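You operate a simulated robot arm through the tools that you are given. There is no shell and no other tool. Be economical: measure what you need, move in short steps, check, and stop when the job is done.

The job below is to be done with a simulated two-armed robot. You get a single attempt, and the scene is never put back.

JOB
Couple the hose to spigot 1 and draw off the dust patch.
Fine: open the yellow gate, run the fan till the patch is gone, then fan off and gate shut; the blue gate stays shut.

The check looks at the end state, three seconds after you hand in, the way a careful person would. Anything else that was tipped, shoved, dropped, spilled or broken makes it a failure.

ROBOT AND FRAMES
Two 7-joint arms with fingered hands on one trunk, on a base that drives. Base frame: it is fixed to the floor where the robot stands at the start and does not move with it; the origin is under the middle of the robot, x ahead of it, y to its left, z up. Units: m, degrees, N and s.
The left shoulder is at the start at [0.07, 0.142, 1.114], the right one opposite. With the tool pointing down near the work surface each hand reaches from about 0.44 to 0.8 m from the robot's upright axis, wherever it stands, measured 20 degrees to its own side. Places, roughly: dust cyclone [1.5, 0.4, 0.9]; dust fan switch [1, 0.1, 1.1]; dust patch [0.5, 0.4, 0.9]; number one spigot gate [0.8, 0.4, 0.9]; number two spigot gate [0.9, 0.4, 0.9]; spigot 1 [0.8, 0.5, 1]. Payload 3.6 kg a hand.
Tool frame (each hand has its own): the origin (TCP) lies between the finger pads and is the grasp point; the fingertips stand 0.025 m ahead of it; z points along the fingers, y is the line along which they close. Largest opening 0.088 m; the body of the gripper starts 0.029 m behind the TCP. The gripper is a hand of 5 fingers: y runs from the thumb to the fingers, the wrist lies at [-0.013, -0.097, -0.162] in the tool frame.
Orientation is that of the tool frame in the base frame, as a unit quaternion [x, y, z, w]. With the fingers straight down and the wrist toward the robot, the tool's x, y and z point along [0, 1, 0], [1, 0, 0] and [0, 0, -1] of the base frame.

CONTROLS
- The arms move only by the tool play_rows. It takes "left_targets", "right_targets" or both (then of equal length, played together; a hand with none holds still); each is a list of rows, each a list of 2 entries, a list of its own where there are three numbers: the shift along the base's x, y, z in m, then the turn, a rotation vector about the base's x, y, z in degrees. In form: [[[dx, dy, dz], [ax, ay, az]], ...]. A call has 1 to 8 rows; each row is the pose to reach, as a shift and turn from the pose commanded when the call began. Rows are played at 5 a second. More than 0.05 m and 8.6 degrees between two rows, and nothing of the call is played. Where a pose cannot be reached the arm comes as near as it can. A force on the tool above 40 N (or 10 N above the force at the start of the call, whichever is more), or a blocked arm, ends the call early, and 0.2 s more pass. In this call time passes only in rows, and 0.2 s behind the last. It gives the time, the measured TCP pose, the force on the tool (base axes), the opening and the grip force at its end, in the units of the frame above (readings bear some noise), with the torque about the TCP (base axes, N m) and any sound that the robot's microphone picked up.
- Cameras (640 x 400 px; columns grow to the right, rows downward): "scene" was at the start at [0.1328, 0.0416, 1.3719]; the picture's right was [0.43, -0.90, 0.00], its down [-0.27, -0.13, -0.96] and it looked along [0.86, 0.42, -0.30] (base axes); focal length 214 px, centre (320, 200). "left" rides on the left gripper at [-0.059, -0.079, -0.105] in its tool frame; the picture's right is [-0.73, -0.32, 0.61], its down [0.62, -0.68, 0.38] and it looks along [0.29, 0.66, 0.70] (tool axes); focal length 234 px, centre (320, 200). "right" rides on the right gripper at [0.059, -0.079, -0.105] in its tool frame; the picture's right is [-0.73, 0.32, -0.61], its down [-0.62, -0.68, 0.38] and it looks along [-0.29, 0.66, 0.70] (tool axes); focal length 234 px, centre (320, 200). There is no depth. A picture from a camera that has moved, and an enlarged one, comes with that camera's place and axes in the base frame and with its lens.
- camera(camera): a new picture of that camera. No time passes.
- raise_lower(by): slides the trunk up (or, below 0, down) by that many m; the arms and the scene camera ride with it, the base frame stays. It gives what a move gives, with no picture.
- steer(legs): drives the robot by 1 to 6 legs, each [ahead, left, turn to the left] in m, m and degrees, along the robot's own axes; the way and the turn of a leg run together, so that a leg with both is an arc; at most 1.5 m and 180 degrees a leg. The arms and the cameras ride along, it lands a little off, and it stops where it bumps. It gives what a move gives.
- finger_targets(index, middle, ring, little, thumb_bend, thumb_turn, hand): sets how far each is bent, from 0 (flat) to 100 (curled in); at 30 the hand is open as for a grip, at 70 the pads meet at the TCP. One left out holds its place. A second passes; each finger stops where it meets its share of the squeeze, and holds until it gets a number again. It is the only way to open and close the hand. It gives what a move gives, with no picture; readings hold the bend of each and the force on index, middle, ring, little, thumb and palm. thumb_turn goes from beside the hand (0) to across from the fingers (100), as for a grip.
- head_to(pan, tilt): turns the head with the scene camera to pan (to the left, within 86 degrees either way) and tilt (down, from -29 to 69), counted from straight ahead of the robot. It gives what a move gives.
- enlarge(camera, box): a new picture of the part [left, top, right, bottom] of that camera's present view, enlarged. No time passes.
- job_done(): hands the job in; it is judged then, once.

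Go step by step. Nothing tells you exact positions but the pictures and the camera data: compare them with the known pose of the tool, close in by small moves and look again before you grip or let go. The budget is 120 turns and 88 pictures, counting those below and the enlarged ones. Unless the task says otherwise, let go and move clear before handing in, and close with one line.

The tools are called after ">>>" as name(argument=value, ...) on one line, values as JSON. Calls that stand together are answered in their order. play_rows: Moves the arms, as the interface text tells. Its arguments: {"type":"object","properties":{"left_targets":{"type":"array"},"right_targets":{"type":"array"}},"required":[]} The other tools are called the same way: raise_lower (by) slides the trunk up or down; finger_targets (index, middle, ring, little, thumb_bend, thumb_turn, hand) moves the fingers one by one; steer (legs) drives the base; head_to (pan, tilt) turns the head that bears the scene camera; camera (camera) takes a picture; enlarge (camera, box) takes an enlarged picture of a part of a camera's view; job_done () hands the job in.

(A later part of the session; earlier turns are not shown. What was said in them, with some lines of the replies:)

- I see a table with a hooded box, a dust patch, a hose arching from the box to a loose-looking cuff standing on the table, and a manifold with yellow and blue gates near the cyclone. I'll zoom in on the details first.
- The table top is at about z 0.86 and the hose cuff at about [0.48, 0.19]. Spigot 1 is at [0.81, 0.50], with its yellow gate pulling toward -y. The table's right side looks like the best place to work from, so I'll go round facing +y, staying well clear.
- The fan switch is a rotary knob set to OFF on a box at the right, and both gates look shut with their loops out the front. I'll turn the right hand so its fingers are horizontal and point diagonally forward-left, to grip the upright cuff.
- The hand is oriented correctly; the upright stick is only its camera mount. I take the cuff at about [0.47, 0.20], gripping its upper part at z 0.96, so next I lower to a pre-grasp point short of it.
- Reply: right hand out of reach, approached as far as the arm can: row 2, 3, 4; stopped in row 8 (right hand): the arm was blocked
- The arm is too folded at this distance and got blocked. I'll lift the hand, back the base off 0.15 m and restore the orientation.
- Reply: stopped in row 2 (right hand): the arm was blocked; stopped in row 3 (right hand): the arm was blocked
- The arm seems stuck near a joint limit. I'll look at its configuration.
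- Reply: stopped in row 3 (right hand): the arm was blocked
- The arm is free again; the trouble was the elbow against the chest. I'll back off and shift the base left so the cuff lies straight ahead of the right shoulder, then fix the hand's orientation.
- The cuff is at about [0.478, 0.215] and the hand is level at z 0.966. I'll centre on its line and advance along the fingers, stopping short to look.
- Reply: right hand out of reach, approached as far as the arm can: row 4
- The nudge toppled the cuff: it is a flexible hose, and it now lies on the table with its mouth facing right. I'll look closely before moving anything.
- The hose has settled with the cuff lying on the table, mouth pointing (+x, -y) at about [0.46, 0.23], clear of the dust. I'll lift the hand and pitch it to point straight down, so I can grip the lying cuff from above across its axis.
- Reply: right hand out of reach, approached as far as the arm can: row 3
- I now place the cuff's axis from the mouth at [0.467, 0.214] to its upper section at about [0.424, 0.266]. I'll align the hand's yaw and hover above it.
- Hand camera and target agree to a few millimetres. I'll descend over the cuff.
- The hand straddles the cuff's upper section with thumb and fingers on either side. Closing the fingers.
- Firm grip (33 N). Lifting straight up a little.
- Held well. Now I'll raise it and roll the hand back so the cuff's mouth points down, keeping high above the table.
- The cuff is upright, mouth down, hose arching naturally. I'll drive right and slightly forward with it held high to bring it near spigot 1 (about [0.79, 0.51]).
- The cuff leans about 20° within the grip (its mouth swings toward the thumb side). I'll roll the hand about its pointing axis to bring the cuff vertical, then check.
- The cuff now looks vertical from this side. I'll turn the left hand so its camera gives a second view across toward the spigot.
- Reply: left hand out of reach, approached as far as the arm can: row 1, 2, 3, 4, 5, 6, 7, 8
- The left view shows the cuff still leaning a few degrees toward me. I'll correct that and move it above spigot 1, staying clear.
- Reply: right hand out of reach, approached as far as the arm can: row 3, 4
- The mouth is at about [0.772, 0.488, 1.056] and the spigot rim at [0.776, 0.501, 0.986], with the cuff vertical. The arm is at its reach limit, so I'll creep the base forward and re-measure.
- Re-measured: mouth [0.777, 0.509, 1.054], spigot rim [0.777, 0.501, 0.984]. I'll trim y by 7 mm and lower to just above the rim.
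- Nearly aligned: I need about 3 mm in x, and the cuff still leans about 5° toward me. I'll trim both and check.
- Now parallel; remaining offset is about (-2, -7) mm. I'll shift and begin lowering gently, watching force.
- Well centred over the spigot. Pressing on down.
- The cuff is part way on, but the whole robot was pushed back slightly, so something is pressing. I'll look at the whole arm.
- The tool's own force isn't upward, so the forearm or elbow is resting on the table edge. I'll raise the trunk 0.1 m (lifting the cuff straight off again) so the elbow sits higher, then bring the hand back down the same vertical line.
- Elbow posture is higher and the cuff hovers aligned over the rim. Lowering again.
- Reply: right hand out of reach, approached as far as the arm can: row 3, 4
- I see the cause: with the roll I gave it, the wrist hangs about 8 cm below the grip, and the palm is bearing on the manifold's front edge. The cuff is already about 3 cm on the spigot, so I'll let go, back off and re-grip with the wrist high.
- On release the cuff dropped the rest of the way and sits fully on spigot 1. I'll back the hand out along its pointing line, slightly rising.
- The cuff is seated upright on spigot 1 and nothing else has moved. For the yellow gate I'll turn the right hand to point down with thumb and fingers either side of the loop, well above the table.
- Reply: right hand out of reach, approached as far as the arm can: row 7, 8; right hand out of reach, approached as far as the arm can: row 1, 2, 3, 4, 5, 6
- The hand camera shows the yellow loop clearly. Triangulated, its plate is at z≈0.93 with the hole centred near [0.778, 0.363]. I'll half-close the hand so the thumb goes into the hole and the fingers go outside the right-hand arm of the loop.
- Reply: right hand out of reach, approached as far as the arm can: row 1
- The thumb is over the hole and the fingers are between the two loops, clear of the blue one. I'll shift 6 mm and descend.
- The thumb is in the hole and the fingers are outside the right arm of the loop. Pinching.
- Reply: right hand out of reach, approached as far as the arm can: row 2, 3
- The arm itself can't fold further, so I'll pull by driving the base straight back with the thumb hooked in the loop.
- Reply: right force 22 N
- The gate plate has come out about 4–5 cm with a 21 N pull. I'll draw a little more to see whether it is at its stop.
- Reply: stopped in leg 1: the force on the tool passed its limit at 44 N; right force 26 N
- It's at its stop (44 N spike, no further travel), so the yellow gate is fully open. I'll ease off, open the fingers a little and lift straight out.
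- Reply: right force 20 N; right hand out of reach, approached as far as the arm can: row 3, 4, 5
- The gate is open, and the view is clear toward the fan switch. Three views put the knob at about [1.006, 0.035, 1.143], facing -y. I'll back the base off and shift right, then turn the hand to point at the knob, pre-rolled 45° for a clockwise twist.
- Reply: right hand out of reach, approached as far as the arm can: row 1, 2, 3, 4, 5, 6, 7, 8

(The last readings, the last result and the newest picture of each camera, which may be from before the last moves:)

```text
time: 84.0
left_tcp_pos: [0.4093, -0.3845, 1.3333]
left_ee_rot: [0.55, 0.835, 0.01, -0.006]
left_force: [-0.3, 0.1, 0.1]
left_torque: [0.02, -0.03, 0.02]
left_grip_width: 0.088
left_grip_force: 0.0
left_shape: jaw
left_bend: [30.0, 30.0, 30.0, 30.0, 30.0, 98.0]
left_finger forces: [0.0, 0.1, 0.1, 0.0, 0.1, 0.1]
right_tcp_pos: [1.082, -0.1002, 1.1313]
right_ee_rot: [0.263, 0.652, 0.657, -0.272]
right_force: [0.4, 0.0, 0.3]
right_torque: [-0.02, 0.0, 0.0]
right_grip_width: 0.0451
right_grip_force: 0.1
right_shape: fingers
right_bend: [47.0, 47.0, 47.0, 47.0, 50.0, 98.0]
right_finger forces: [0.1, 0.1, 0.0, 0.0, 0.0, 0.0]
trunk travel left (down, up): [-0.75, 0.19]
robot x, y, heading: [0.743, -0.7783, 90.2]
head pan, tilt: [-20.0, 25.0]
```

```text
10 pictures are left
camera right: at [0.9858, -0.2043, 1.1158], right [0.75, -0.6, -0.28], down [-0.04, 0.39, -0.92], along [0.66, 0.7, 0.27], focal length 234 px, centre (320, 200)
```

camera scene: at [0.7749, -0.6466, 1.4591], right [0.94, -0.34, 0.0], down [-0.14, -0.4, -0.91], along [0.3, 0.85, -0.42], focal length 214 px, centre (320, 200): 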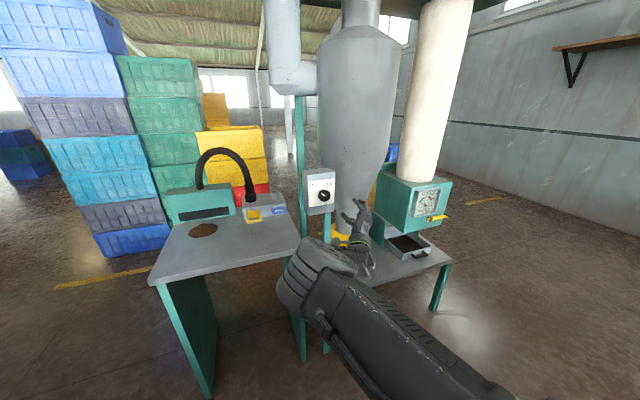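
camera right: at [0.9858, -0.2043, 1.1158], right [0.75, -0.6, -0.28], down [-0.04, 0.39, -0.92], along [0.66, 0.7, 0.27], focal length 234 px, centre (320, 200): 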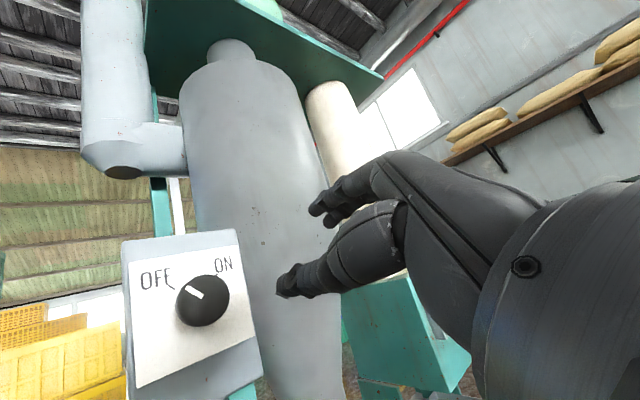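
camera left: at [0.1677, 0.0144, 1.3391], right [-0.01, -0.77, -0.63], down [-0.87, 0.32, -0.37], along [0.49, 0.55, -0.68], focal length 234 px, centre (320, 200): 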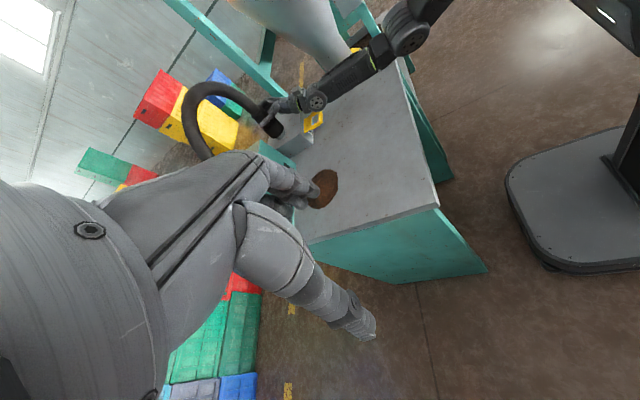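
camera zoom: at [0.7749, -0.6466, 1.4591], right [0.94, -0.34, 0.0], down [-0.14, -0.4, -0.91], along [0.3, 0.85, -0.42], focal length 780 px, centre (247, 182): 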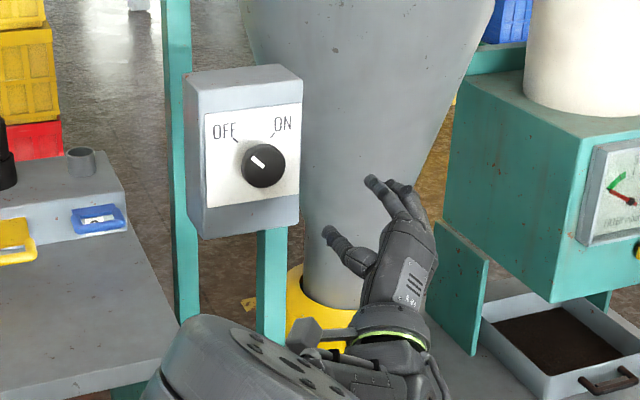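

The better-conditioned pair of views puts the knob at about [1.047, 0.068, 1.119], diameter about 4.7 cm, pointer at OFF. I'll open the hand and line up in front of it.

>>> finger_targets(hand="right", index=32, middle=32, ring=32, little=32, thumb_bend=32)

>>> play_rows(right_targets=[[[-0.018, 0.03, -0.006], [0, 0, 0]], [[-0.036, 0.065, -0.012], [0, 0, 0]]])

>>> enlarge(camera="scene", box=[285, 150, 395, 260])

```text
time: 85.0
left_tcp_pos: [0.4098, -0.3857, 1.3338]
left_ee_rot: [0.55, 0.835, 0.01, -0.007]
left_force: [-0.3, -0.1, 0.4]
left_torque: [-0.01, 0.01, 0.03]
left_grip_width: 0.0875
left_grip_force: 0.0
left_shape: jaw
left_bend: [30.0, 30.0, 30.0, 30.0, 30.0, 98.0]
left_finger forces: [0.0, 0.1, 0.0, 0.0, 0.0, 0.1]
right_tcp_pos: [1.0807, -0.0989, 1.1313]
right_ee_rot: [0.263, 0.652, 0.657, -0.272]
right_force: [0.5, -0.9, -0.5]
right_torque: [-0.01, 0.03, 0.0]
right_grip_width: 0.0803
right_grip_force: 0.1
right_shape: fingers
right_bend: [32.0, 32.0, 32.0, 32.0, 32.0, 98.0]
right_finger forces: [0.0, 0.0, 0.1, 0.0, 0.1, 0.1]
trunk travel left (down, up): [-0.75, 0.19]
robot x, y, heading: [0.746, -0.7851, 89.9]
head pan, tilt: [-20.0, 25.0]
```

```text
time: 85.6
left_tcp_pos: [0.4098, -0.3849, 1.3329]
left_ee_rot: [0.55, 0.835, 0.009, -0.005]
left_force: [-0.4, 0.4, -0.6]
left_torque: [0.0, 0.01, 0.0]
left_grip_width: 0.0877
left_grip_force: 0.0
left_shape: jaw
left_bend: [30.0, 30.0, 30.0, 30.0, 30.0, 98.0]
left_finger forces: [0.0, 0.0, 0.0, 0.0, 0.2, 0.0]
right_tcp_pos: [1.046, -0.0339, 1.1176]
right_ee_rot: [0.263, 0.653, 0.656, -0.272]
right_force: [-0.4, -0.7, -0.4]
right_torque: [0.01, 0.0, 0.02]
right_grip_width: 0.0805
right_grip_force: 0.2
right_shape: fingers
right_bend: [32.0, 32.0, 32.0, 32.0, 32.0, 98.0]
right_finger forces: [0.0, 0.1, 0.0, 0.0, 0.0, 0.0]
trunk travel left (down, up): [-0.75, 0.19]
robot x, y, heading: [0.7505, -0.787, 90.6]
head pan, tilt: [-20.0, 25.0]
```

```text
3.64 times, centred on (340, 205) of scene
camera zoom: at [0.7747, -0.6452, 1.4591], right [0.94, -0.34, 0.0], down [-0.14, -0.4, -0.91], along [0.31, 0.85, -0.42], focal length 780 px, centre (247, 182)
```

zoom: 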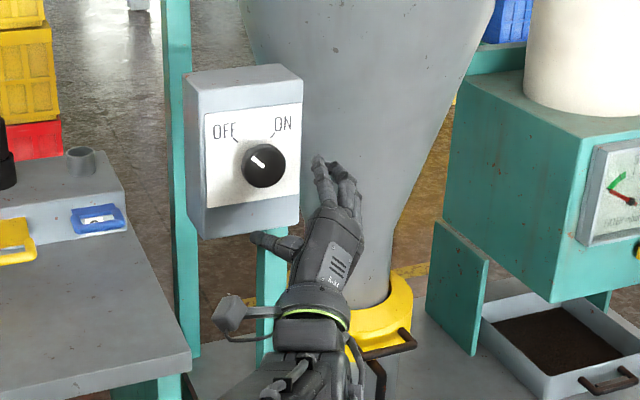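

>>> play_rows(right_targets=[[[0, 0.02, 0.008], [0, 0, 0]], [[0, 0.04, 0.008], [0, 0, 0]], [[0, 0.06, 0.008], [0, 0, 0]], [[0, 0.078, 0.008], [0, 0, 0]]])

>>> enlarge(camera="scene", box=[300, 150, 370, 220])

```text
time: 86.6
left_tcp_pos: [0.408, -0.3874, 1.3317]
left_ee_rot: [0.551, 0.835, 0.009, -0.007]
left_force: [-0.8, -0.5, -0.5]
left_torque: [0.01, -0.01, 0.02]
left_grip_width: 0.0879
left_grip_force: 0.0
left_shape: jaw
left_bend: [30.0, 30.0, 30.0, 30.0, 30.0, 98.0]
left_finger forces: [0.1, 0.1, 0.1, 0.0, 0.1, 0.0]
right_tcp_pos: [1.0454, 0.0252, 1.1277]
right_ee_rot: [0.263, 0.653, 0.657, -0.271]
right_force: [-0.1, -0.6, 0.7]
right_torque: [0.02, -0.01, -0.03]
right_grip_width: 0.0802
right_grip_force: 0.0
right_shape: fingers
right_bend: [32.0, 32.0, 32.0, 32.0, 32.0, 98.0]
right_finger forces: [0.0, 0.0, 0.0, 0.1, 0.0, 0.0]
right hand out of reach, approached as far as the arm can: row 4
trunk travel left (down, up): [-0.75, 0.19]
robot x, y, heading: [0.744, -0.7816, 90.2]
head pan, tilt: [-20.0, 25.0]
```

```text
5.71 times, centred on (335, 185) of scene
camera zoom: at [0.7739, -0.6467, 1.4592], right [0.94, -0.34, 0.0], down [-0.14, -0.4, -0.91], along [0.31, 0.85, -0.42], focal length 1226 px, centre (234, 286)
```

zoom: 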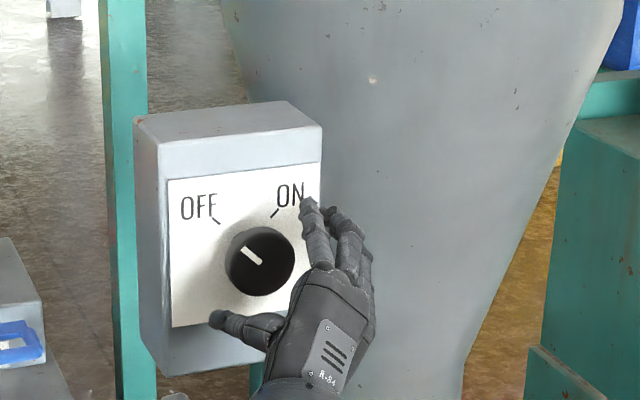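

Alignment is within a few millimetres, but the arm is at its reach. I'll draw the hand back, drive forward, and end with the TCP just around the knob.

>>> play_rows(right_targets=[[[-0.002, -0.04, 0.003], [0, 0, 0]], [[-0.002, -0.085, 0.003], [0, 0, 0]]])

>>> steer(legs=[[0.08, 0, 0]])

```text
time: 87.2
left_tcp_pos: [0.4111, -0.388, 1.3336]
left_ee_rot: [0.551, 0.835, 0.01, -0.007]
left_force: [0.0, 0.0, 0.9]
left_torque: [0.02, -0.01, 0.01]
left_grip_width: 0.0876
left_grip_force: 0.1
left_shape: jaw
left_bend: [30.0, 30.0, 30.0, 30.0, 30.0, 98.0]
left_finger forces: [0.0, 0.0, 0.1, 0.0, 0.1, 0.1]
right_tcp_pos: [1.0512, -0.0621, 1.1375]
right_ee_rot: [0.265, 0.648, 0.66, -0.271]
right_force: [0.5, -0.1, -0.3]
right_torque: [-0.04, 0.0, -0.01]
right_grip_width: 0.0806
right_grip_force: 0.0
right_shape: fingers
right_bend: [32.0, 32.0, 32.0, 32.0, 32.0, 98.0]
right_finger forces: [0.1, 0.1, 0.0, 0.1, 0.0, 0.0]
trunk travel left (down, up): [-0.75, 0.19]
robot x, y, heading: [0.7442, -0.7868, 90.1]
head pan, tilt: [-20.0, 25.0]
```

```text
time: 88.3
left_tcp_pos: [0.4096, -0.3079, 1.3331]
left_ee_rot: [0.55, 0.835, 0.009, -0.007]
left_force: [0.0, -0.8, -0.4]
left_torque: [-0.02, -0.02, -0.04]
left_grip_width: 0.0879
left_grip_force: 0.1
left_shape: jaw
left_bend: [30.0, 30.0, 30.0, 30.0, 30.0, 98.0]
left_finger forces: [0.0, 0.0, 0.1, 0.1, 0.0, 0.1]
right_tcp_pos: [1.0476, 0.0174, 1.1327]
right_ee_rot: [0.264, 0.652, 0.658, -0.267]
right_force: [-0.2, 0.5, 0.7]
right_torque: [0.0, 0.02, 0.04]
right_grip_width: 0.0805
right_grip_force: 0.0
right_shape: fingers
right_bend: [32.0, 32.0, 32.0, 32.0, 32.0, 98.0]
right_finger forces: [0.1, 0.1, 0.0, 0.1, 0.0, 0.0]
trunk travel left (down, up): [-0.75, 0.19]
robot x, y, heading: [0.7444, -0.7046, 90.4]
head pan, tilt: [-20.0, 25.0]
```

>>> play_rows(right_targets=[[[-0.003, 0.012, -0.003], [0, 0, 0]], [[-0.003, 0.022, -0.003], [0, 0, 0]], [[-0.003, 0.03, -0.003], [0, 0, 0]]])

>>> finger_targets(hand="right", index=70, middle=70, ring=70, little=70, thumb_bend=70)

>>> enlarge(camera="scene", box=[290, 140, 390, 240])

```text
time: 89.1
left_tcp_pos: [0.4095, -0.3051, 1.3325]
left_ee_rot: [0.551, 0.835, 0.009, -0.006]
left_force: [-0.4, 0.7, 0.1]
left_torque: [-0.01, -0.03, 0.02]
left_grip_width: 0.0876
left_grip_force: 0.1
left_shape: jaw
left_bend: [30.0, 30.0, 30.0, 30.0, 30.0, 98.0]
left_finger forces: [0.1, 0.0, 0.0, 0.0, 0.0, 0.0]
right_tcp_pos: [1.046, 0.0502, 1.1269]
right_ee_rot: [0.263, 0.653, 0.658, -0.267]
right_force: [0.0, -0.7, 0.3]
right_torque: [0.0, -0.07, 0.02]
right_grip_width: 0.0806
right_grip_force: 0.0
right_shape: fingers
right_bend: [32.0, 32.0, 32.0, 32.0, 32.0, 98.0]
right_finger forces: [0.0, 0.0, 0.0, 0.0, 0.0, 0.1]
trunk travel left (down, up): [-0.75, 0.19]
robot x, y, heading: [0.7426, -0.705, 90.1]
head pan, tilt: [-20.0, 25.0]
```

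```text
time: 90.1
left_tcp_pos: [0.4108, -0.3073, 1.3336]
left_ee_rot: [0.551, 0.834, 0.01, -0.008]
left_force: [1.0, 0.2, -0.3]
left_torque: [0.0, -0.05, -0.01]
left_grip_width: 0.0879
left_grip_force: 0.0
left_shape: jaw
left_bend: [30.0, 30.0, 30.0, 30.0, 30.0, 98.0]
left_finger forces: [0.1, 0.0, 0.0, 0.0, 0.0, 0.1]
right_tcp_pos: [1.0467, 0.0483, 1.1289]
right_ee_rot: [0.263, 0.652, 0.659, -0.268]
right_force: [7.1, 2.2, 7.5]
right_torque: [0.15, -0.13, -0.15]
right_grip_width: 0.0311
right_grip_force: 15.2
right_shape: fingers
right_bend: [59.0, 58.0, 62.0, 70.0, 54.0, 96.0]
right_finger forces: [6.2, 7.6, 6.0, 0.0, 9.4, 0.0]
trunk travel left (down, up): [-0.75, 0.19]
robot x, y, heading: [0.7476, -0.7055, 90.4]
head pan, tilt: [-20.0, 25.0]
```

```text
4.00 times, centred on (340, 190) of scene
camera zoom: at [0.7762, -0.5678, 1.4593], right [0.94, -0.34, 0.0], down [-0.14, -0.4, -0.91], along [0.31, 0.85, -0.42], focal length 858 px, centre (240, 240)
```

zoom: 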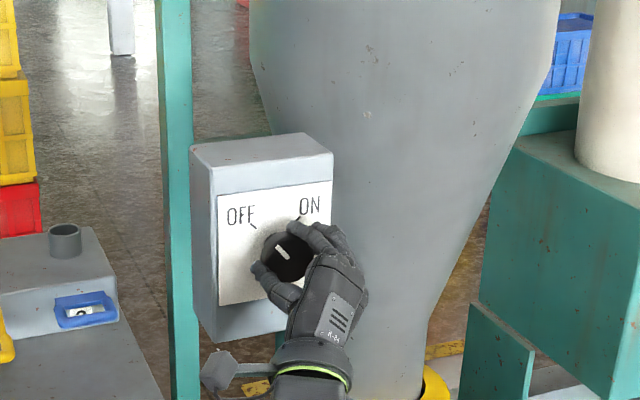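

The knob is gripped. Twisting clockwise toward ON.

>>> play_rows(right_targets=[[[0, 0, 0], [0, 8, 0]], [[0, 0, 0], [0, 16, 0]], [[0, 0, 0], [0, 24, 0]], [[0, 0, 0], [0, 32, 0]], [[0, 0, 0], [0, 40, 0]], [[0, 0, 0], [0, 48, 0]], [[0, 0, 0], [0, 56, 0]], [[0, 0, 0], [0, 64, 0]]])

>>> play_rows(right_targets=[[[0, 0, 0], [0, 8, 0]], [[0, 0, 0], [0, 16, 0]], [[0, 0, 0], [0, 24, 0]]])

```text
time: 91.9
left_tcp_pos: [0.4158, -0.3059, 1.3347]
left_ee_rot: [0.55, 0.835, 0.008, -0.008]
left_force: [0.5, 0.1, 0.0]
left_torque: [-0.03, 0.03, -0.02]
left_grip_width: 0.0879
left_grip_force: 0.0
left_shape: jaw
left_bend: [30.0, 30.0, 30.0, 30.0, 30.0, 98.0]
left_finger forces: [0.1, 0.0, 0.0, 0.1, 0.0, 0.0]
right_tcp_pos: [1.0527, 0.0491, 1.1255]
right_ee_rot: [0.575, 0.411, 0.417, -0.572]
right_force: [20.9, -3.0, -2.6]
right_torque: [-0.07, -0.18, -0.49]
right_grip_width: 0.0305
right_grip_force: 18.1
right_shape: fingers
right_bend: [56.0, 56.0, 60.0, 70.0, 58.0, 94.0]
right_finger forces: [9.8, 9.5, 7.9, 0.1, 8.4, 0.1]
trunk travel left (down, up): [-0.75, 0.19]
robot x, y, heading: [0.7447, -0.7037, 90.3]
head pan, tilt: [-20.0, 25.0]
```

```text
time: 92.7
left_tcp_pos: [0.4186, -0.306, 1.3362]
left_ee_rot: [0.55, 0.835, 0.008, -0.008]
left_force: [0.1, 0.5, -0.2]
left_torque: [-0.02, 0.0, 0.03]
left_grip_width: 0.0879
left_grip_force: 0.0
left_shape: jaw
left_bend: [30.0, 30.0, 30.0, 30.0, 30.0, 98.0]
left_finger forces: [0.0, 0.0, 0.1, 0.1, 0.1, 0.0]
right_tcp_pos: [1.0541, 0.0484, 1.1258]
right_ee_rot: [0.648, 0.282, 0.288, -0.647]
right_force: [24.8, -6.7, -7.0]
right_torque: [-0.25, -0.5, -0.58]
right_grip_width: 0.0303
right_grip_force: 20.0
right_shape: fingers
right_bend: [54.0, 54.0, 57.0, 70.0, 59.0, 96.0]
right_finger forces: [13.5, 9.7, 8.8, 0.1, 7.6, 0.1]
trunk travel left (down, up): [-0.75, 0.19]
robot x, y, heading: [0.7467, -0.708, 90.2]
head pan, tilt: [-20.0, 25.0]
```

>>> enlarge(camera="scene", box=[180, 140, 360, 260])

```text
3.33 times, centred on (270, 200) of scene
camera zoom: at [0.7833, -0.5672, 1.4589], right [0.94, -0.34, -0.01], down [-0.15, -0.4, -0.91], along [0.3, 0.85, -0.42], focal length 715 px, centre (487, 200)
```

zoom: 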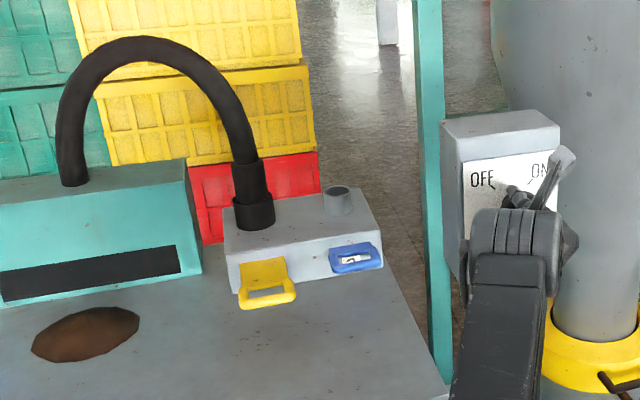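

No fan sound yet. I'll ease the sideways load and twist further.

>>> play_rows(right_targets=[[[0.004, 0, 0.002], [0, 8, 0]], [[0.006, 0, 0.003], [0, 16, 0]], [[0.006, 0, 0.003], [0, 24, 0]], [[0.006, 0, 0.003], [0, 32, 0]]])

```text
time: 93.7
left_tcp_pos: [0.4217, -0.303, 1.3345]
left_ee_rot: [0.551, 0.834, 0.006, -0.009]
left_force: [0.0, -0.1, 0.2]
left_torque: [-0.01, 0.03, 0.0]
left_grip_width: 0.088
left_grip_force: 0.0
left_shape: jaw
left_bend: [30.0, 30.0, 30.0, 30.0, 30.0, 98.0]
left_finger forces: [0.1, 0.0, 0.0, 0.0, 0.1, 0.0]
right_tcp_pos: [1.0642, 0.0496, 1.1262]
right_ee_rot: [0.703, 0.091, 0.099, -0.698]
right_force: [34.3, -9.0, -17.3]
right_torque: [-0.52, -1.03, -0.59]
right_grip_width: 0.0168
right_grip_force: 22.6
right_shape: fingers
right_bend: [61.0, 55.0, 51.0, 68.0, 63.0, 97.0]
right_finger forces: [13.5, 11.9, 13.4, 3.3, 3.3, 0.0]
trunk travel left (down, up): [-0.75, 0.19]
robot x, y, heading: [0.7463, -0.7053, 90.1]
head pan, tilt: [-20.0, 25.0]
```

Forces are climbing, so the knob is either at a stop or slipping. I'll release, back straight off and look at the pointer.

>>> finger_targets(hand="right", index=25, middle=25, ring=25, little=25, thumb_bend=25)

>>> play_rows(right_targets=[[[0.005, -0.03, 0], [0, 0, 0]], [[0.01, -0.07, 0], [0, 0, 0]], [[0.03, -0.11, -0.03], [0, 0, 0]], [[0.05, -0.12, -0.06], [0, 0, 0]]])

>>> enlarge(camera="scene", box=[180, 130, 360, 260])

```text
time: 94.7
left_tcp_pos: [0.4065, -0.3066, 1.3314]
left_ee_rot: [0.549, 0.835, 0.011, -0.006]
left_force: [-0.9, 0.2, 0.8]
left_torque: [-0.02, -0.01, 0.03]
left_grip_width: 0.0875
left_grip_force: 0.1
left_shape: jaw
left_bend: [30.0, 30.0, 30.0, 30.0, 30.0, 98.0]
left_finger forces: [0.0, 0.0, 0.0, 0.1, 0.0, 0.1]
right_tcp_pos: [1.0495, 0.0485, 1.1322]
right_ee_rot: [0.701, 0.096, 0.102, -0.699]
right_force: [0.0, -0.6, -0.5]
right_torque: [-0.03, 0.01, 0.03]
right_grip_width: 0.0941
right_grip_force: 0.0
right_shape: fingers
right_bend: [25.0, 25.0, 25.0, 25.0, 25.0, 98.0]
right_finger forces: [0.0, 0.0, 0.0, 0.1, 0.0, 0.0]
trunk travel left (down, up): [-0.75, 0.19]
robot x, y, heading: [0.7432, -0.7019, 90.3]
head pan, tilt: [-20.0, 25.0]
```

```text
refused: row 3 steps farther than a row can; nothing moved
```

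```text
3.08 times, centred on (270, 195) of scene
camera zoom: at [0.7723, -0.5668, 1.4592], right [0.94, -0.34, 0.0], down [-0.14, -0.4, -0.91], along [0.31, 0.85, -0.42], focal length 660 px, centre (474, 215)
```

zoom: 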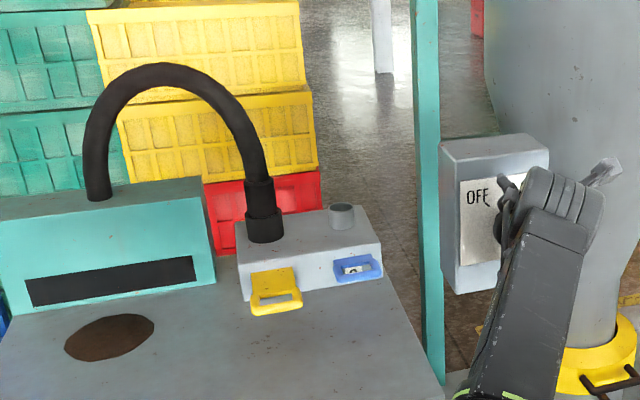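

>>> play_rows(right_targets=[[[0.0, -0.03, 0], [0, 0, 0]], [[0.0, -0.07, 0], [0, 0, 0]], [[0.03, -0.1, -0.02], [0, 0, 0]], [[0.06, -0.11, -0.05], [0, 0, 0]], [[0.09, -0.11, -0.08], [0, 0, 0]]])

>>> enlarge(camera="scene", box=[180, 130, 360, 260])

```text
time: 95.9
left_tcp_pos: [0.4086, -0.3056, 1.3327]
left_ee_rot: [0.551, 0.835, 0.009, -0.007]
left_force: [-0.7, 0.2, -0.5]
left_torque: [0.02, -0.02, 0.02]
left_grip_width: 0.0881
left_grip_force: 0.1
left_shape: jaw
left_bend: [30.0, 30.0, 30.0, 30.0, 30.0, 98.0]
left_finger forces: [0.0, 0.0, 0.0, 0.0, 0.0, 0.0]
right_tcp_pos: [1.1427, -0.061, 1.0505]
right_ee_rot: [0.702, 0.094, 0.102, -0.699]
right_force: [1.2, 0.0, 0.0]
right_torque: [0.01, 0.0, 0.03]
right_grip_width: 0.094
right_grip_force: 0.0
right_shape: fingers
right_bend: [25.0, 25.0, 25.0, 25.0, 25.0, 98.0]
right_finger forces: [0.0, 0.0, 0.0, 0.0, 0.0, 0.0]
trunk travel left (down, up): [-0.75, 0.19]
robot x, y, heading: [0.746, -0.7016, 90.3]
head pan, tilt: [-20.0, 25.0]
```

```text
3.08 times, centred on (270, 195) of scene
camera zoom: at [0.7745, -0.5662, 1.4591], right [0.94, -0.34, 0.0], down [-0.14, -0.4, -0.91], along [0.31, 0.85, -0.42], focal length 660 px, centre (474, 215)
```

zoom: 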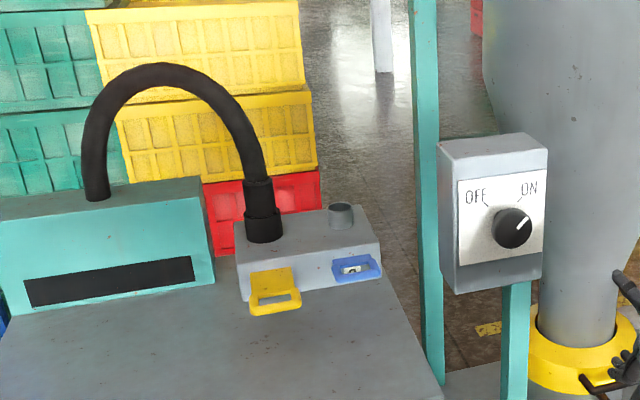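

The pointer is at ON and the dust patch is completely gone. Now I'll return to the knob and twist it back to OFF.

>>> play_rows(right_targets=[[[-0.03, 0, 0.025], [0, 0, 0]], [[-0.06, 0, 0.05], [0, 0, 0]], [[-0.092, 0, 0.074], [0, 0, 0]], [[-0.092, 0.035, 0.074], [0, 0, 0]], [[-0.092, 0.07, 0.074], [0, 0, 0]], [[-0.092, 0.09, 0.074], [0, 0, 0]], [[-0.092, 0.109, 0.074], [0, 0, 0]]])

>>> finger_targets(hand="right", index=70, middle=70, ring=70, little=70, thumb_bend=70)

```text
time: 97.5
left_tcp_pos: [0.409, -0.3064, 1.3326]
left_ee_rot: [0.551, 0.834, 0.01, -0.007]
left_force: [-0.8, -0.3, 0.4]
left_torque: [0.01, 0.02, 0.02]
left_grip_width: 0.0877
left_grip_force: 0.0
left_shape: jaw
left_bend: [30.0, 30.0, 30.0, 30.0, 30.0, 98.0]
left_finger forces: [0.0, 0.1, 0.0, 0.0, 0.1, 0.0]
right_tcp_pos: [1.0491, 0.05, 1.1254]
right_ee_rot: [0.702, 0.093, 0.101, -0.699]
right_force: [0.4, 0.2, 0.2]
right_torque: [-0.02, 0.03, 0.0]
right_grip_width: 0.0943
right_grip_force: 0.0
right_shape: fingers
right_bend: [25.0, 25.0, 25.0, 25.0, 25.0, 98.0]
right_finger forces: [0.0, 0.1, 0.1, 0.0, 0.0, 0.0]
trunk travel left (down, up): [-0.75, 0.19]
robot x, y, heading: [0.7446, -0.7045, 90.1]
head pan, tilt: [-20.0, 25.0]
```

```text
time: 98.5
left_tcp_pos: [0.4106, -0.3034, 1.3323]
left_ee_rot: [0.551, 0.834, 0.008, -0.006]
left_force: [0.8, 1.4, -0.2]
left_torque: [0.01, 0.02, -0.03]
left_grip_width: 0.0876
left_grip_force: 0.1
left_shape: jaw
left_bend: [30.0, 30.0, 30.0, 30.0, 30.0, 98.0]
left_finger forces: [0.0, 0.0, 0.0, 0.0, 0.0, 0.0]
right_tcp_pos: [1.05, 0.0503, 1.1229]
right_ee_rot: [0.703, 0.095, 0.099, -0.698]
right_force: [-0.2, -6.3, -17.8]
right_torque: [-0.39, -0.14, 0.0]
right_grip_width: 0.0384
right_grip_force: 14.8
right_shape: fingers
right_bend: [48.0, 54.0, 61.0, 70.0, 56.0, 97.0]
right_finger forces: [8.6, 7.1, 6.7, 0.1, 7.4, 0.0]
trunk travel left (down, up): [-0.75, 0.19]
robot x, y, heading: [0.7481, -0.7035, 90.6]
head pan, tilt: [-20.0, 25.0]
```

>>> play_rows(right_targets=[[[0, 0, -0.004], [0, -8, 0]], [[0, 0, -0.005], [0, -16, 0]], [[0, 0, -0.005], [0, -24, 0]], [[0, 0, -0.005], [0, -32, 0]], [[0, 0, -0.005], [0, -40, 0]], [[0, 0, -0.005], [0, -48, 0]], [[0, 0, -0.005], [0, -56, 0]], [[0, 0, -0.005], [0, -64, 0]]])

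>>> play_rows(right_targets=[[[0, 0, 0], [0, -8, 0]], [[0, 0, 0], [0, -16, 0]], [[0, 0, 0], [0, -24, 0]], [[0, 0, 0], [0, -32, 0]], [[0, 0, 0], [0, -40, 0]], [[0, 0, 0], [0, -48, 0]], [[0, 0, 0], [0, -56, 0]]])

```text
time: 100.3
left_tcp_pos: [0.4099, -0.303, 1.3322]
left_ee_rot: [0.55, 0.835, 0.008, -0.006]
left_force: [0.7, 0.1, 0.2]
left_torque: [0.01, 0.02, 0.01]
left_grip_width: 0.0878
left_grip_force: 0.1
left_shape: jaw
left_bend: [30.0, 30.0, 30.0, 30.0, 30.0, 98.0]
left_finger forces: [0.0, 0.0, 0.0, 0.0, 0.0, 0.0]
right_tcp_pos: [1.0503, 0.0492, 1.1194]
right_ee_rot: [0.542, 0.452, 0.457, -0.541]
right_force: [2.0, 3.3, -5.3]
right_torque: [-0.04, 0.03, 0.07]
right_grip_width: 0.0387
right_grip_force: 13.5
right_shape: fingers
right_bend: [51.0, 57.0, 66.0, 70.0, 55.0, 96.0]
right_finger forces: [6.3, 6.3, 3.6, 0.1, 11.2, 0.0]
trunk travel left (down, up): [-0.75, 0.19]
robot x, y, heading: [0.745, -0.7029, 90.2]
head pan, tilt: [-20.0, 25.0]
```

```text
time: 101.9
left_tcp_pos: [0.4113, -0.3029, 1.3327]
left_ee_rot: [0.55, 0.835, 0.008, -0.007]
left_force: [0.4, 0.1, 0.8]
left_torque: [0.01, -0.01, -0.02]
left_grip_width: 0.0879
left_grip_force: 0.2
left_shape: jaw
left_bend: [30.0, 30.0, 30.0, 30.0, 30.0, 98.0]
left_finger forces: [0.0, 0.0, 0.0, 0.0, 0.1, 0.1]
right_tcp_pos: [1.0525, 0.0491, 1.1188]
right_ee_rot: [0.264, 0.653, 0.658, -0.268]
right_force: [7.2, 5.0, -3.1]
right_torque: [-0.13, 0.52, -0.02]
right_grip_width: 0.0368
right_grip_force: 16.6
right_shape: fingers
right_bend: [50.0, 58.0, 70.0, 70.0, 57.0, 91.0]
right_finger forces: [7.3, 8.7, 5.9, 0.1, 11.5, 0.0]
trunk travel left (down, up): [-0.75, 0.19]
robot x, y, heading: [0.7501, -0.706, 90.5]
head pan, tilt: [-20.0, 25.0]
```

>>> play_rows(right_targets=[[[0, 0, 0], [0, -8, 0]], [[0, 0, 0], [0, -14, 0]]])

>>> finger_targets(hand="right", index=25, middle=25, ring=25, little=25, thumb_bend=25)

>>> play_rows(right_targets=[[[0.0, -0.03, 0], [0, 0, 0]], [[0.0, -0.07, 0], [0, 0, 0]], [[0.0, -0.11, 0], [0, 0, 0]], [[0.03, -0.13, -0.03], [0, 0, 0]], [[0.06, -0.13, -0.06], [0, 0, 0]]])

>>> enlarge(camera="scene", box=[180, 130, 360, 260])

```text
time: 102.5
left_tcp_pos: [0.4117, -0.303, 1.3327]
left_ee_rot: [0.55, 0.835, 0.008, -0.006]
left_force: [-1.1, -0.6, 0.4]
left_torque: [-0.01, -0.01, 0.01]
left_grip_width: 0.0879
left_grip_force: 0.1
left_shape: jaw
left_bend: [30.0, 30.0, 30.0, 30.0, 30.0, 98.0]
left_finger forces: [0.0, 0.0, 0.0, 0.0, 0.0, 0.0]
right_tcp_pos: [1.0529, 0.0502, 1.1189]
right_ee_rot: [0.182, 0.681, 0.685, -0.185]
right_force: [8.3, 7.3, -1.0]
right_torque: [-0.14, 0.62, -0.11]
right_grip_width: 0.0353
right_grip_force: 19.3
right_shape: fingers
right_bend: [49.0, 59.0, 70.0, 70.0, 59.0, 88.0]
right_finger forces: [7.6, 11.4, 6.8, 0.0, 13.5, 0.0]
trunk travel left (down, up): [-0.75, 0.19]
robot x, y, heading: [0.745, -0.7066, 90.2]
head pan, tilt: [-20.0, 25.0]
```

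```text
time: 103.5
left_tcp_pos: [0.4084, -0.3057, 1.3322]
left_ee_rot: [0.551, 0.835, 0.01, -0.006]
left_force: [0.0, -0.2, -0.4]
left_torque: [-0.02, 0.0, 0.0]
left_grip_width: 0.088
left_grip_force: 0.0
left_shape: jaw
left_bend: [30.0, 30.0, 30.0, 30.0, 30.0, 98.0]
left_finger forces: [0.1, 0.2, 0.0, 0.0, 0.0, 0.0]
right_tcp_pos: [1.0494, 0.0477, 1.1213]
right_ee_rot: [0.181, 0.68, 0.685, -0.186]
right_force: [0.5, -0.8, 0.3]
right_torque: [0.0, 0.01, 0.0]
right_grip_width: 0.0941
right_grip_force: 0.0
right_shape: fingers
right_bend: [25.0, 25.0, 25.0, 25.0, 25.0, 98.0]
right_finger forces: [0.1, 0.0, 0.0, 0.1, 0.1, 0.0]
trunk travel left (down, up): [-0.75, 0.19]
robot x, y, heading: [0.7419, -0.7008, 90.3]
head pan, tilt: [-20.0, 25.0]
```

```text
time: 104.7
left_tcp_pos: [0.4095, -0.3063, 1.3337]
left_ee_rot: [0.551, 0.834, 0.009, -0.007]
left_force: [0.4, -0.1, 0.3]
left_torque: [0.01, 0.03, -0.01]
left_grip_width: 0.0879
left_grip_force: 0.1
left_shape: jaw
left_bend: [30.0, 30.0, 30.0, 30.0, 30.0, 98.0]
left_finger forces: [0.0, 0.0, 0.0, 0.0, 0.1, 0.0]
right_tcp_pos: [1.1117, -0.0808, 1.0597]
right_ee_rot: [0.181, 0.68, 0.685, -0.187]
right_force: [0.4, -0.3, 0.0]
right_torque: [-0.01, -0.02, 0.03]
right_grip_width: 0.0942
right_grip_force: 0.1
right_shape: fingers
right_bend: [25.0, 25.0, 25.0, 25.0, 25.0, 98.0]
right_finger forces: [0.0, 0.0, 0.1, 0.1, 0.0, 0.0]
trunk travel left (down, up): [-0.75, 0.19]
robot x, y, heading: [0.747, -0.7057, 90.3]
head pan, tilt: [-20.0, 25.0]
```

```text
3.08 times, centred on (270, 195) of scene
camera zoom: at [0.7758, -0.5661, 1.4591], right [0.94, -0.34, 0.0], down [-0.14, -0.4, -0.91], along [0.3, 0.85, -0.42], focal length 660 px, centre (474, 215)
```

zoom: 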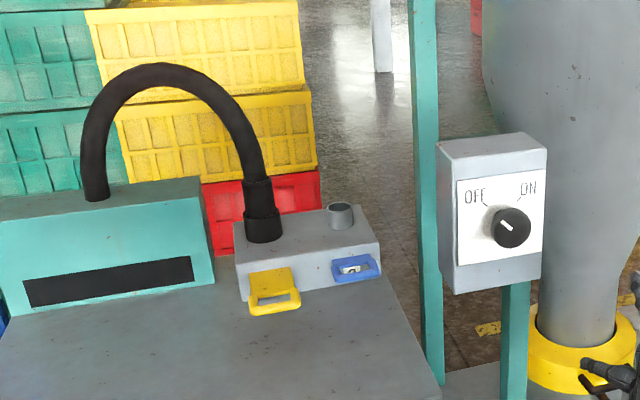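

The knob is back at OFF and the patch is gone. To shut the yellow gate I'll turn the hand to point down with closed fingers, reposition the base left, and push the loop home from the front.

>>> play_rows(right_targets=[[[0, -0.01, 0.03], [-7.3, -2, 1.9]], [[0, -0.02, 0.06], [-14.7, -4, 3.9]], [[0, -0.03, 0.09], [-22, -6, 5.8]], [[-0.01, -0.03, 0.12], [-29.4, -8, 7.8]], [[-0.02, -0.03, 0.14], [-36.7, -10, 9.7]], [[-0.03, -0.03, 0.15], [-44, -12, 11.6]], [[-0.04, -0.03, 0.15], [-51.4, -14, 13.6]], [[-0.04, -0.03, 0.15], [-58.7, -16, 15.5]]])

>>> play_rows(right_targets=[[[0, 0, 0], [-7.3, -2, 1.9]], [[0, 0, 0], [-14.7, -4, 3.9]], [[0, 0, 0], [-22, -6, 5.8]], [[0, 0, 0], [-29.4, -8, 7.8]]])

>>> finger_targets(hand="right", index=68, middle=68, ring=68, little=68, thumb_bend=66)

>>> steer(legs=[[0, 0.25, 0], [0.2, 0, 0]])

```text
time: 106.5
left_tcp_pos: [0.411, -0.3063, 1.3337]
left_ee_rot: [0.55, 0.835, 0.009, -0.008]
left_force: [-0.1, 0.0, 0.8]
left_torque: [0.03, 0.04, 0.02]
left_grip_width: 0.0876
left_grip_force: 0.0
left_shape: jaw
left_bend: [30.0, 30.0, 30.0, 30.0, 30.0, 98.0]
left_finger forces: [0.0, 0.0, 0.0, 0.0, 0.1, 0.0]
right_tcp_pos: [1.0709, -0.1142, 1.211]
right_ee_rot: [0.067, 0.963, 0.253, -0.068]
right_force: [-0.2, -0.6, 0.6]
right_torque: [-0.02, -0.01, 0.0]
right_grip_width: 0.0943
right_grip_force: 0.1
right_shape: fingers
right_bend: [25.0, 25.0, 25.0, 25.0, 25.0, 98.0]
right_finger forces: [0.0, 0.0, 0.1, 0.0, 0.0, 0.0]
trunk travel left (down, up): [-0.75, 0.19]
robot x, y, heading: [0.7465, -0.7058, 90.4]
head pan, tilt: [-20.0, 25.0]
```

```text
time: 107.5
left_tcp_pos: [0.4099, -0.3056, 1.332]
left_ee_rot: [0.55, 0.835, 0.01, -0.007]
left_force: [1.1, 0.0, 0.6]
left_torque: [-0.01, 0.0, 0.02]
left_grip_width: 0.0879
left_grip_force: 0.1
left_shape: jaw
left_bend: [30.0, 30.0, 30.0, 30.0, 30.0, 98.0]
left_finger forces: [0.0, 0.0, 0.0, 0.1, 0.0, 0.0]
right_tcp_pos: [1.0686, -0.1125, 1.2117]
right_ee_rot: [0.0, 1.0, -0.001, -0.001]
right_force: [-0.2, 0.4, 0.7]
right_torque: [-0.01, -0.02, -0.01]
right_grip_width: 0.094
right_grip_force: 0.0
right_shape: fingers
right_bend: [25.0, 25.0, 25.0, 25.0, 25.0, 98.0]
right_finger forces: [0.0, 0.0, 0.1, 0.0, 0.1, 0.1]
trunk travel left (down, up): [-0.75, 0.19]
robot x, y, heading: [0.7448, -0.7028, 90.3]
head pan, tilt: [-20.0, 25.0]
```

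```text
time: 108.5
left_tcp_pos: [0.4083, -0.3044, 1.3331]
left_ee_rot: [0.551, 0.835, 0.01, -0.006]
left_force: [-0.2, 0.2, -0.8]
left_torque: [-0.02, 0.02, -0.03]
left_grip_width: 0.0879
left_grip_force: 0.0
left_shape: jaw
left_bend: [30.0, 30.0, 30.0, 30.0, 30.0, 98.0]
left_finger forces: [0.0, 0.0, 0.0, 0.1, 0.0, 0.0]
right_tcp_pos: [1.069, -0.1121, 1.2107]
right_ee_rot: [-0.001, 1.0, 0.0, 0.0]
right_force: [0.0, -0.3, 0.1]
right_torque: [-0.01, -0.07, -0.02]
right_grip_width: 0.0052
right_grip_force: 0.1
right_shape: fingers
right_bend: [68.0, 68.0, 68.0, 68.0, 66.0, 98.0]
right_finger forces: [0.1, 0.0, 0.0, 0.0, 0.0, 0.1]
trunk travel left (down, up): [-0.75, 0.19]
robot x, y, heading: [0.7438, -0.7067, 90.4]
head pan, tilt: [-20.0, 25.0]
```

```text
time: 111.5
left_tcp_pos: [0.1579, -0.109, 1.334]
left_ee_rot: [0.549, 0.836, 0.01, -0.006]
left_force: [0.8, -0.8, 0.0]
left_torque: [0.01, 0.0, -0.01]
left_grip_width: 0.0879
left_grip_force: 0.1
left_shape: jaw
left_bend: [30.0, 30.0, 30.0, 30.0, 30.0, 98.0]
left_finger forces: [0.0, 0.0, 0.1, 0.1, 0.0, 0.0]
right_tcp_pos: [0.8192, 0.0859, 1.212]
right_ee_rot: [-0.002, 1.0, 0.002, 0.001]
right_force: [0.7, 0.1, 0.5]
right_torque: [0.0, 0.03, 0.03]
right_grip_width: 0.0049
right_grip_force: 0.0
right_shape: fingers
right_bend: [68.0, 68.0, 68.0, 68.0, 66.0, 98.0]
right_finger forces: [0.1, 0.0, 0.0, 0.1, 0.1, 0.0]
trunk travel left (down, up): [-0.75, 0.19]
robot x, y, heading: [0.4922, -0.5066, 90.5]
head pan, tilt: [-20.0, 25.0]
```

>>> steer(legs=[[0.08, 0, 0]])

>>> play_rows(right_targets=[[[-0.01, 0.01, -0.04], [0, 0, 0]], [[-0.02, 0.02, -0.08], [0, 0, 0]], [[-0.03, 0.03, -0.12], [0, 0, 0]], [[-0.039, 0.04, -0.16], [0, 0, 0]], [[-0.039, 0.04, -0.2], [0, 0, 0]], [[-0.039, 0.045, -0.24], [0, 0, 0]], [[-0.039, 0.05, -0.275], [0, 0, 0]]])

>>> camera(camera="right")

```text
time: 112.5
left_tcp_pos: [0.1579, -0.0304, 1.3344]
left_ee_rot: [0.549, 0.836, 0.011, -0.007]
left_force: [0.2, 0.2, -0.2]
left_torque: [0.01, -0.01, 0.04]
left_grip_width: 0.0878
left_grip_force: 0.2
left_shape: jaw
left_bend: [30.0, 30.0, 30.0, 30.0, 30.0, 98.0]
left_finger forces: [0.1, 0.0, 0.0, 0.0, 0.1, 0.1]
right_tcp_pos: [0.8174, 0.1649, 1.212]
right_ee_rot: [-0.002, 1.0, 0.001, 0.0]
right_force: [0.6, 0.3, 0.4]
right_torque: [-0.02, -0.02, -0.01]
right_grip_width: 0.0052
right_grip_force: 0.2
right_shape: fingers
right_bend: [68.0, 68.0, 68.0, 68.0, 66.0, 98.0]
right_finger forces: [0.0, 0.0, 0.1, 0.1, 0.0, 0.1]
trunk travel left (down, up): [-0.75, 0.19]
robot x, y, heading: [0.4959, -0.4267, 90.3]
head pan, tilt: [-20.0, 25.0]
```

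```text
time: 114.2
left_tcp_pos: [0.1573, -0.0271, 1.3328]
left_ee_rot: [0.55, 0.835, 0.01, -0.006]
left_force: [-0.5, -0.2, -1.1]
left_torque: [0.0, 0.01, -0.04]
left_grip_width: 0.0879
left_grip_force: 0.0
left_shape: jaw
left_bend: [30.0, 30.0, 30.0, 30.0, 30.0, 98.0]
left_finger forces: [0.0, 0.0, 0.0, 0.0, 0.0, 0.0]
right_tcp_pos: [0.7783, 0.2175, 0.9351]
right_ee_rot: [-0.002, 1.0, 0.0, 0.001]
right_force: [1.0, 0.0, -0.3]
right_torque: [-0.02, -0.02, 0.02]
right_grip_width: 0.0048
right_grip_force: 0.0
right_shape: fingers
right_bend: [68.0, 68.0, 68.0, 68.0, 66.0, 98.0]
right_finger forces: [0.0, 0.0, 0.1, 0.1, 0.0, 0.0]
trunk travel left (down, up): [-0.75, 0.19]
robot x, y, heading: [0.4965, -0.4264, 90.6]
head pan, tilt: [-20.0, 25.0]
```

```text
2 pictures are left
camera right: at [0.7199, 0.1388, 1.0415], right [0.72, 0.33, 0.61], down [0.63, -0.68, -0.38], along [0.29, 0.66, -0.69], focal length 234 px, centre (320, 200)
```

right: 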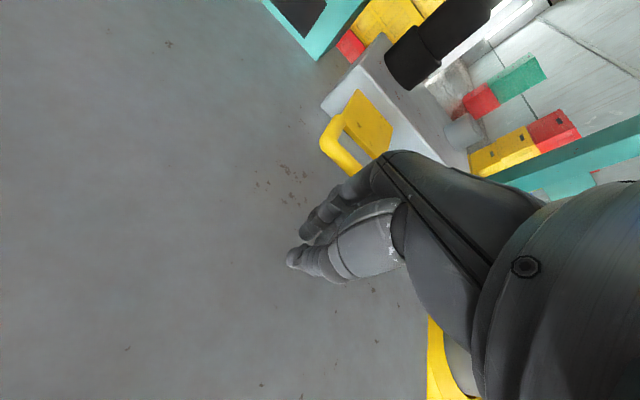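

The loop's front bar is at y≈0.29, directly ahead of the closed fingers and clear of the blue gate. Pushing it home with the force guard.

>>> play_rows(right_targets=[[[0, 0.02, 0], [0, 0, 0]], [[0, 0.04, 0], [0, 0, 0]], [[0, 0.055, 0], [0, 0, 0]], [[0, 0.068, 0], [0, 0, 0]], [[0, 0.08, 0], [0, 0, 0]], [[0, 0.09, 0], [0, 0, 0]]])

```text
time: 115.5
left_tcp_pos: [0.1571, -0.0284, 1.3326]
left_ee_rot: [0.549, 0.836, 0.009, -0.007]
left_force: [-0.1, -0.1, 0.3]
left_torque: [0.02, 0.03, 0.0]
left_grip_width: 0.0879
left_grip_force: 0.0
left_shape: jaw
left_bend: [30.0, 30.0, 30.0, 30.0, 30.0, 98.0]
left_finger forces: [0.0, 0.0, 0.0, 0.0, 0.0, 0.1]
right_tcp_pos: [0.7786, 0.3074, 0.9362]
right_ee_rot: [-0.002, 1.0, 0.001, 0.001]
right_force: [0.8, -2.7, 2.5]
right_torque: [0.04, -0.01, -0.08]
right_grip_width: 0.0051
right_grip_force: 1.2
right_shape: fingers
right_bend: [68.0, 70.0, 68.0, 68.0, 66.0, 98.0]
right_finger forces: [0.1, 3.2, 0.0, 0.0, 0.1, 0.0]
trunk travel left (down, up): [-0.75, 0.19]
robot x, y, heading: [0.4918, -0.4252, 90.6]
head pan, tilt: [-20.0, 25.0]
```

>>> play_rows(right_targets=[[[0, 0.008, 0], [0, 0, 0]], [[0, 0.016, 0], [0, 0, 0]], [[0, 0.024, 0], [0, 0, 0]]])

```text
time: 116.3
left_tcp_pos: [0.1593, -0.0329, 1.335]
left_ee_rot: [0.55, 0.835, 0.011, -0.008]
left_force: [-0.1, 0.1, -0.3]
left_torque: [-0.02, 0.01, -0.01]
left_grip_width: 0.088
left_grip_force: 0.0
left_shape: jaw
left_bend: [30.0, 30.0, 30.0, 30.0, 30.0, 98.0]
left_finger forces: [0.0, 0.0, 0.0, 0.0, 0.0, 0.0]
right_tcp_pos: [0.7768, 0.3206, 0.9397]
right_ee_rot: [-0.001, 1.0, 0.004, 0.0]
right_force: [5.9, -13.7, 10.0]
right_torque: [0.16, -0.18, -0.35]
right_grip_width: 0.0049
right_grip_force: 9.0
right_shape: fingers
right_bend: [68.0, 71.0, 71.0, 68.0, 66.0, 98.0]
right_finger forces: [0.1, 11.0, 5.9, 0.0, 0.1, 0.0]
right hand out of reach, approached as far as the arm can: row 3
trunk travel left (down, up): [-0.75, 0.19]
robot x, y, heading: [0.4955, -0.4281, 90.4]
head pan, tilt: [-20.0, 25.0]
```

Resistance is rising as if near the stop. One more small push with the base, then I'll check.

>>> steer(legs=[[0.015, 0, 0]])

```text
time: 117.3
left_tcp_pos: [0.1562, -0.0219, 1.3351]
left_ee_rot: [0.55, 0.835, 0.012, -0.007]
left_force: [-0.2, 0.5, 0.2]
left_torque: [-0.02, -0.02, 0.02]
left_grip_width: 0.0881
left_grip_force: 0.1
left_shape: jaw
left_bend: [30.0, 30.0, 30.0, 30.0, 30.0, 98.0]
left_finger forces: [0.0, 0.0, 0.1, 0.0, 0.0, 0.0]
right_tcp_pos: [0.7764, 0.3296, 0.9395]
right_ee_rot: [0.0, 1.0, 0.001, 0.002]
right_force: [-1.3, -25.0, 14.3]
right_torque: [0.0, -0.16, -0.26]
right_grip_width: 0.0002
right_grip_force: 14.4
right_shape: fingers
right_bend: [71.0, 71.0, 71.0, 69.0, 65.0, 98.0]
right_finger forces: [8.1, 10.5, 9.3, 1.6, 0.1, 0.1]
trunk travel left (down, up): [-0.75, 0.19]
robot x, y, heading: [0.4891, -0.4118, 90.3]
head pan, tilt: [-20.0, 25.0]
stopped in leg 1: the force on the tool passed its limit at 43 N (the readings are from after the stop); the commanded pose is now the measured one
```

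Hard stop reached (43 N), so the gate should be shut. I'll back the hand off, lift it, drive the robot clear and look.

>>> play_rows(right_targets=[[[0, -0.03, 0], [0, 0, 0]], [[0, -0.07, 0.01], [0, 0, 0]], [[0, -0.09, 0.05], [0, 0, 0]], [[0, -0.09, 0.1], [0, 0, 0]], [[0, -0.09, 0.15], [0, 0, 0]]])

>>> steer(legs=[[-0.35, 0, 0]])

>>> enlarge(camera="scene", box=[220, 100, 460, 260])

```text
time: 118.5
left_tcp_pos: [0.1572, -0.0145, 1.3334]
left_ee_rot: [0.55, 0.835, 0.01, -0.007]
left_force: [-0.3, -0.6, 0.1]
left_torque: [-0.01, 0.01, 0.01]
left_grip_width: 0.0878
left_grip_force: 0.1
left_shape: jaw
left_bend: [30.0, 30.0, 30.0, 30.0, 30.0, 98.0]
left_finger forces: [0.0, 0.0, 0.0, 0.0, 0.0, 0.0]
right_tcp_pos: [0.7771, 0.2468, 1.0848]
right_ee_rot: [-0.001, 1.0, -0.002, 0.0]
right_force: [0.0, 0.0, -0.1]
right_torque: [0.02, -0.02, 0.0]
right_grip_width: 0.0048
right_grip_force: 0.0
right_shape: fingers
right_bend: [68.0, 68.0, 68.0, 68.0, 66.0, 98.0]
right_finger forces: [0.0, 0.0, 0.0, 0.1, 0.1, 0.0]
trunk travel left (down, up): [-0.75, 0.19]
robot x, y, heading: [0.4962, -0.4103, 90.1]
head pan, tilt: [-20.0, 25.0]
```

```text
time: 120.7
left_tcp_pos: [0.1599, -0.3611, 1.3317]
left_ee_rot: [0.548, 0.836, 0.009, -0.006]
left_force: [0.8, -0.4, -0.8]
left_torque: [0.01, -0.02, -0.01]
left_grip_width: 0.0876
left_grip_force: 0.1
left_shape: jaw
left_bend: [30.0, 30.0, 30.0, 30.0, 30.0, 98.0]
left_finger forces: [0.0, 0.1, 0.0, 0.0, 0.0, 0.1]
right_tcp_pos: [0.7806, -0.099, 1.0833]
right_ee_rot: [-0.002, 1.0, -0.003, -0.001]
right_force: [-0.4, 0.4, 1.0]
right_torque: [-0.01, 0.0, -0.02]
right_grip_width: 0.0048
right_grip_force: 0.1
right_shape: fingers
right_bend: [68.0, 68.0, 68.0, 68.0, 66.0, 98.0]
right_finger forces: [0.1, 0.0, 0.1, 0.0, 0.0, 0.0]
trunk travel left (down, up): [-0.75, 0.19]
robot x, y, heading: [0.4944, -0.763, 90.4]
head pan, tilt: [-20.0, 25.0]
```

```text
2.50 times, centred on (340, 180) of scene
camera zoom: at [0.5257, -0.6208, 1.459], right [0.94, -0.33, 0.0], down [-0.14, -0.4, -0.91], along [0.3, 0.85, -0.42], focal length 536 px, centre (270, 250)
```

zoom: 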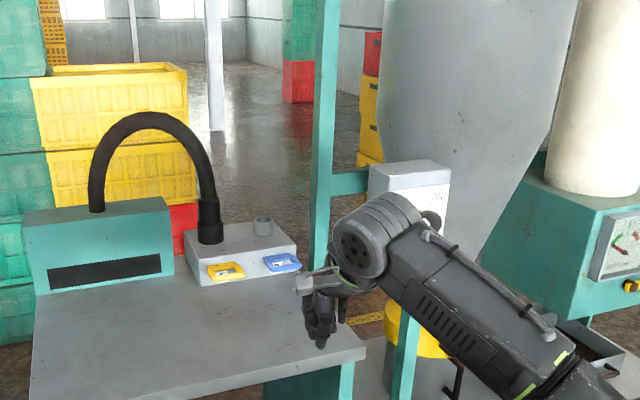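

Both gates now sit flush and alike, the cuff is on spigot 1, the patch is gone, the knob is at OFF and the robot is clear. Handing in.

>>> job_done()

```text
The job is handed in.
```

The hose is coupled to spigot 1 and the dust patch is drawn off; the fan is off and both gates are shut. My first try at gripping the cuff knocked it over on the table; I picked it up again with nothing else disturbed.
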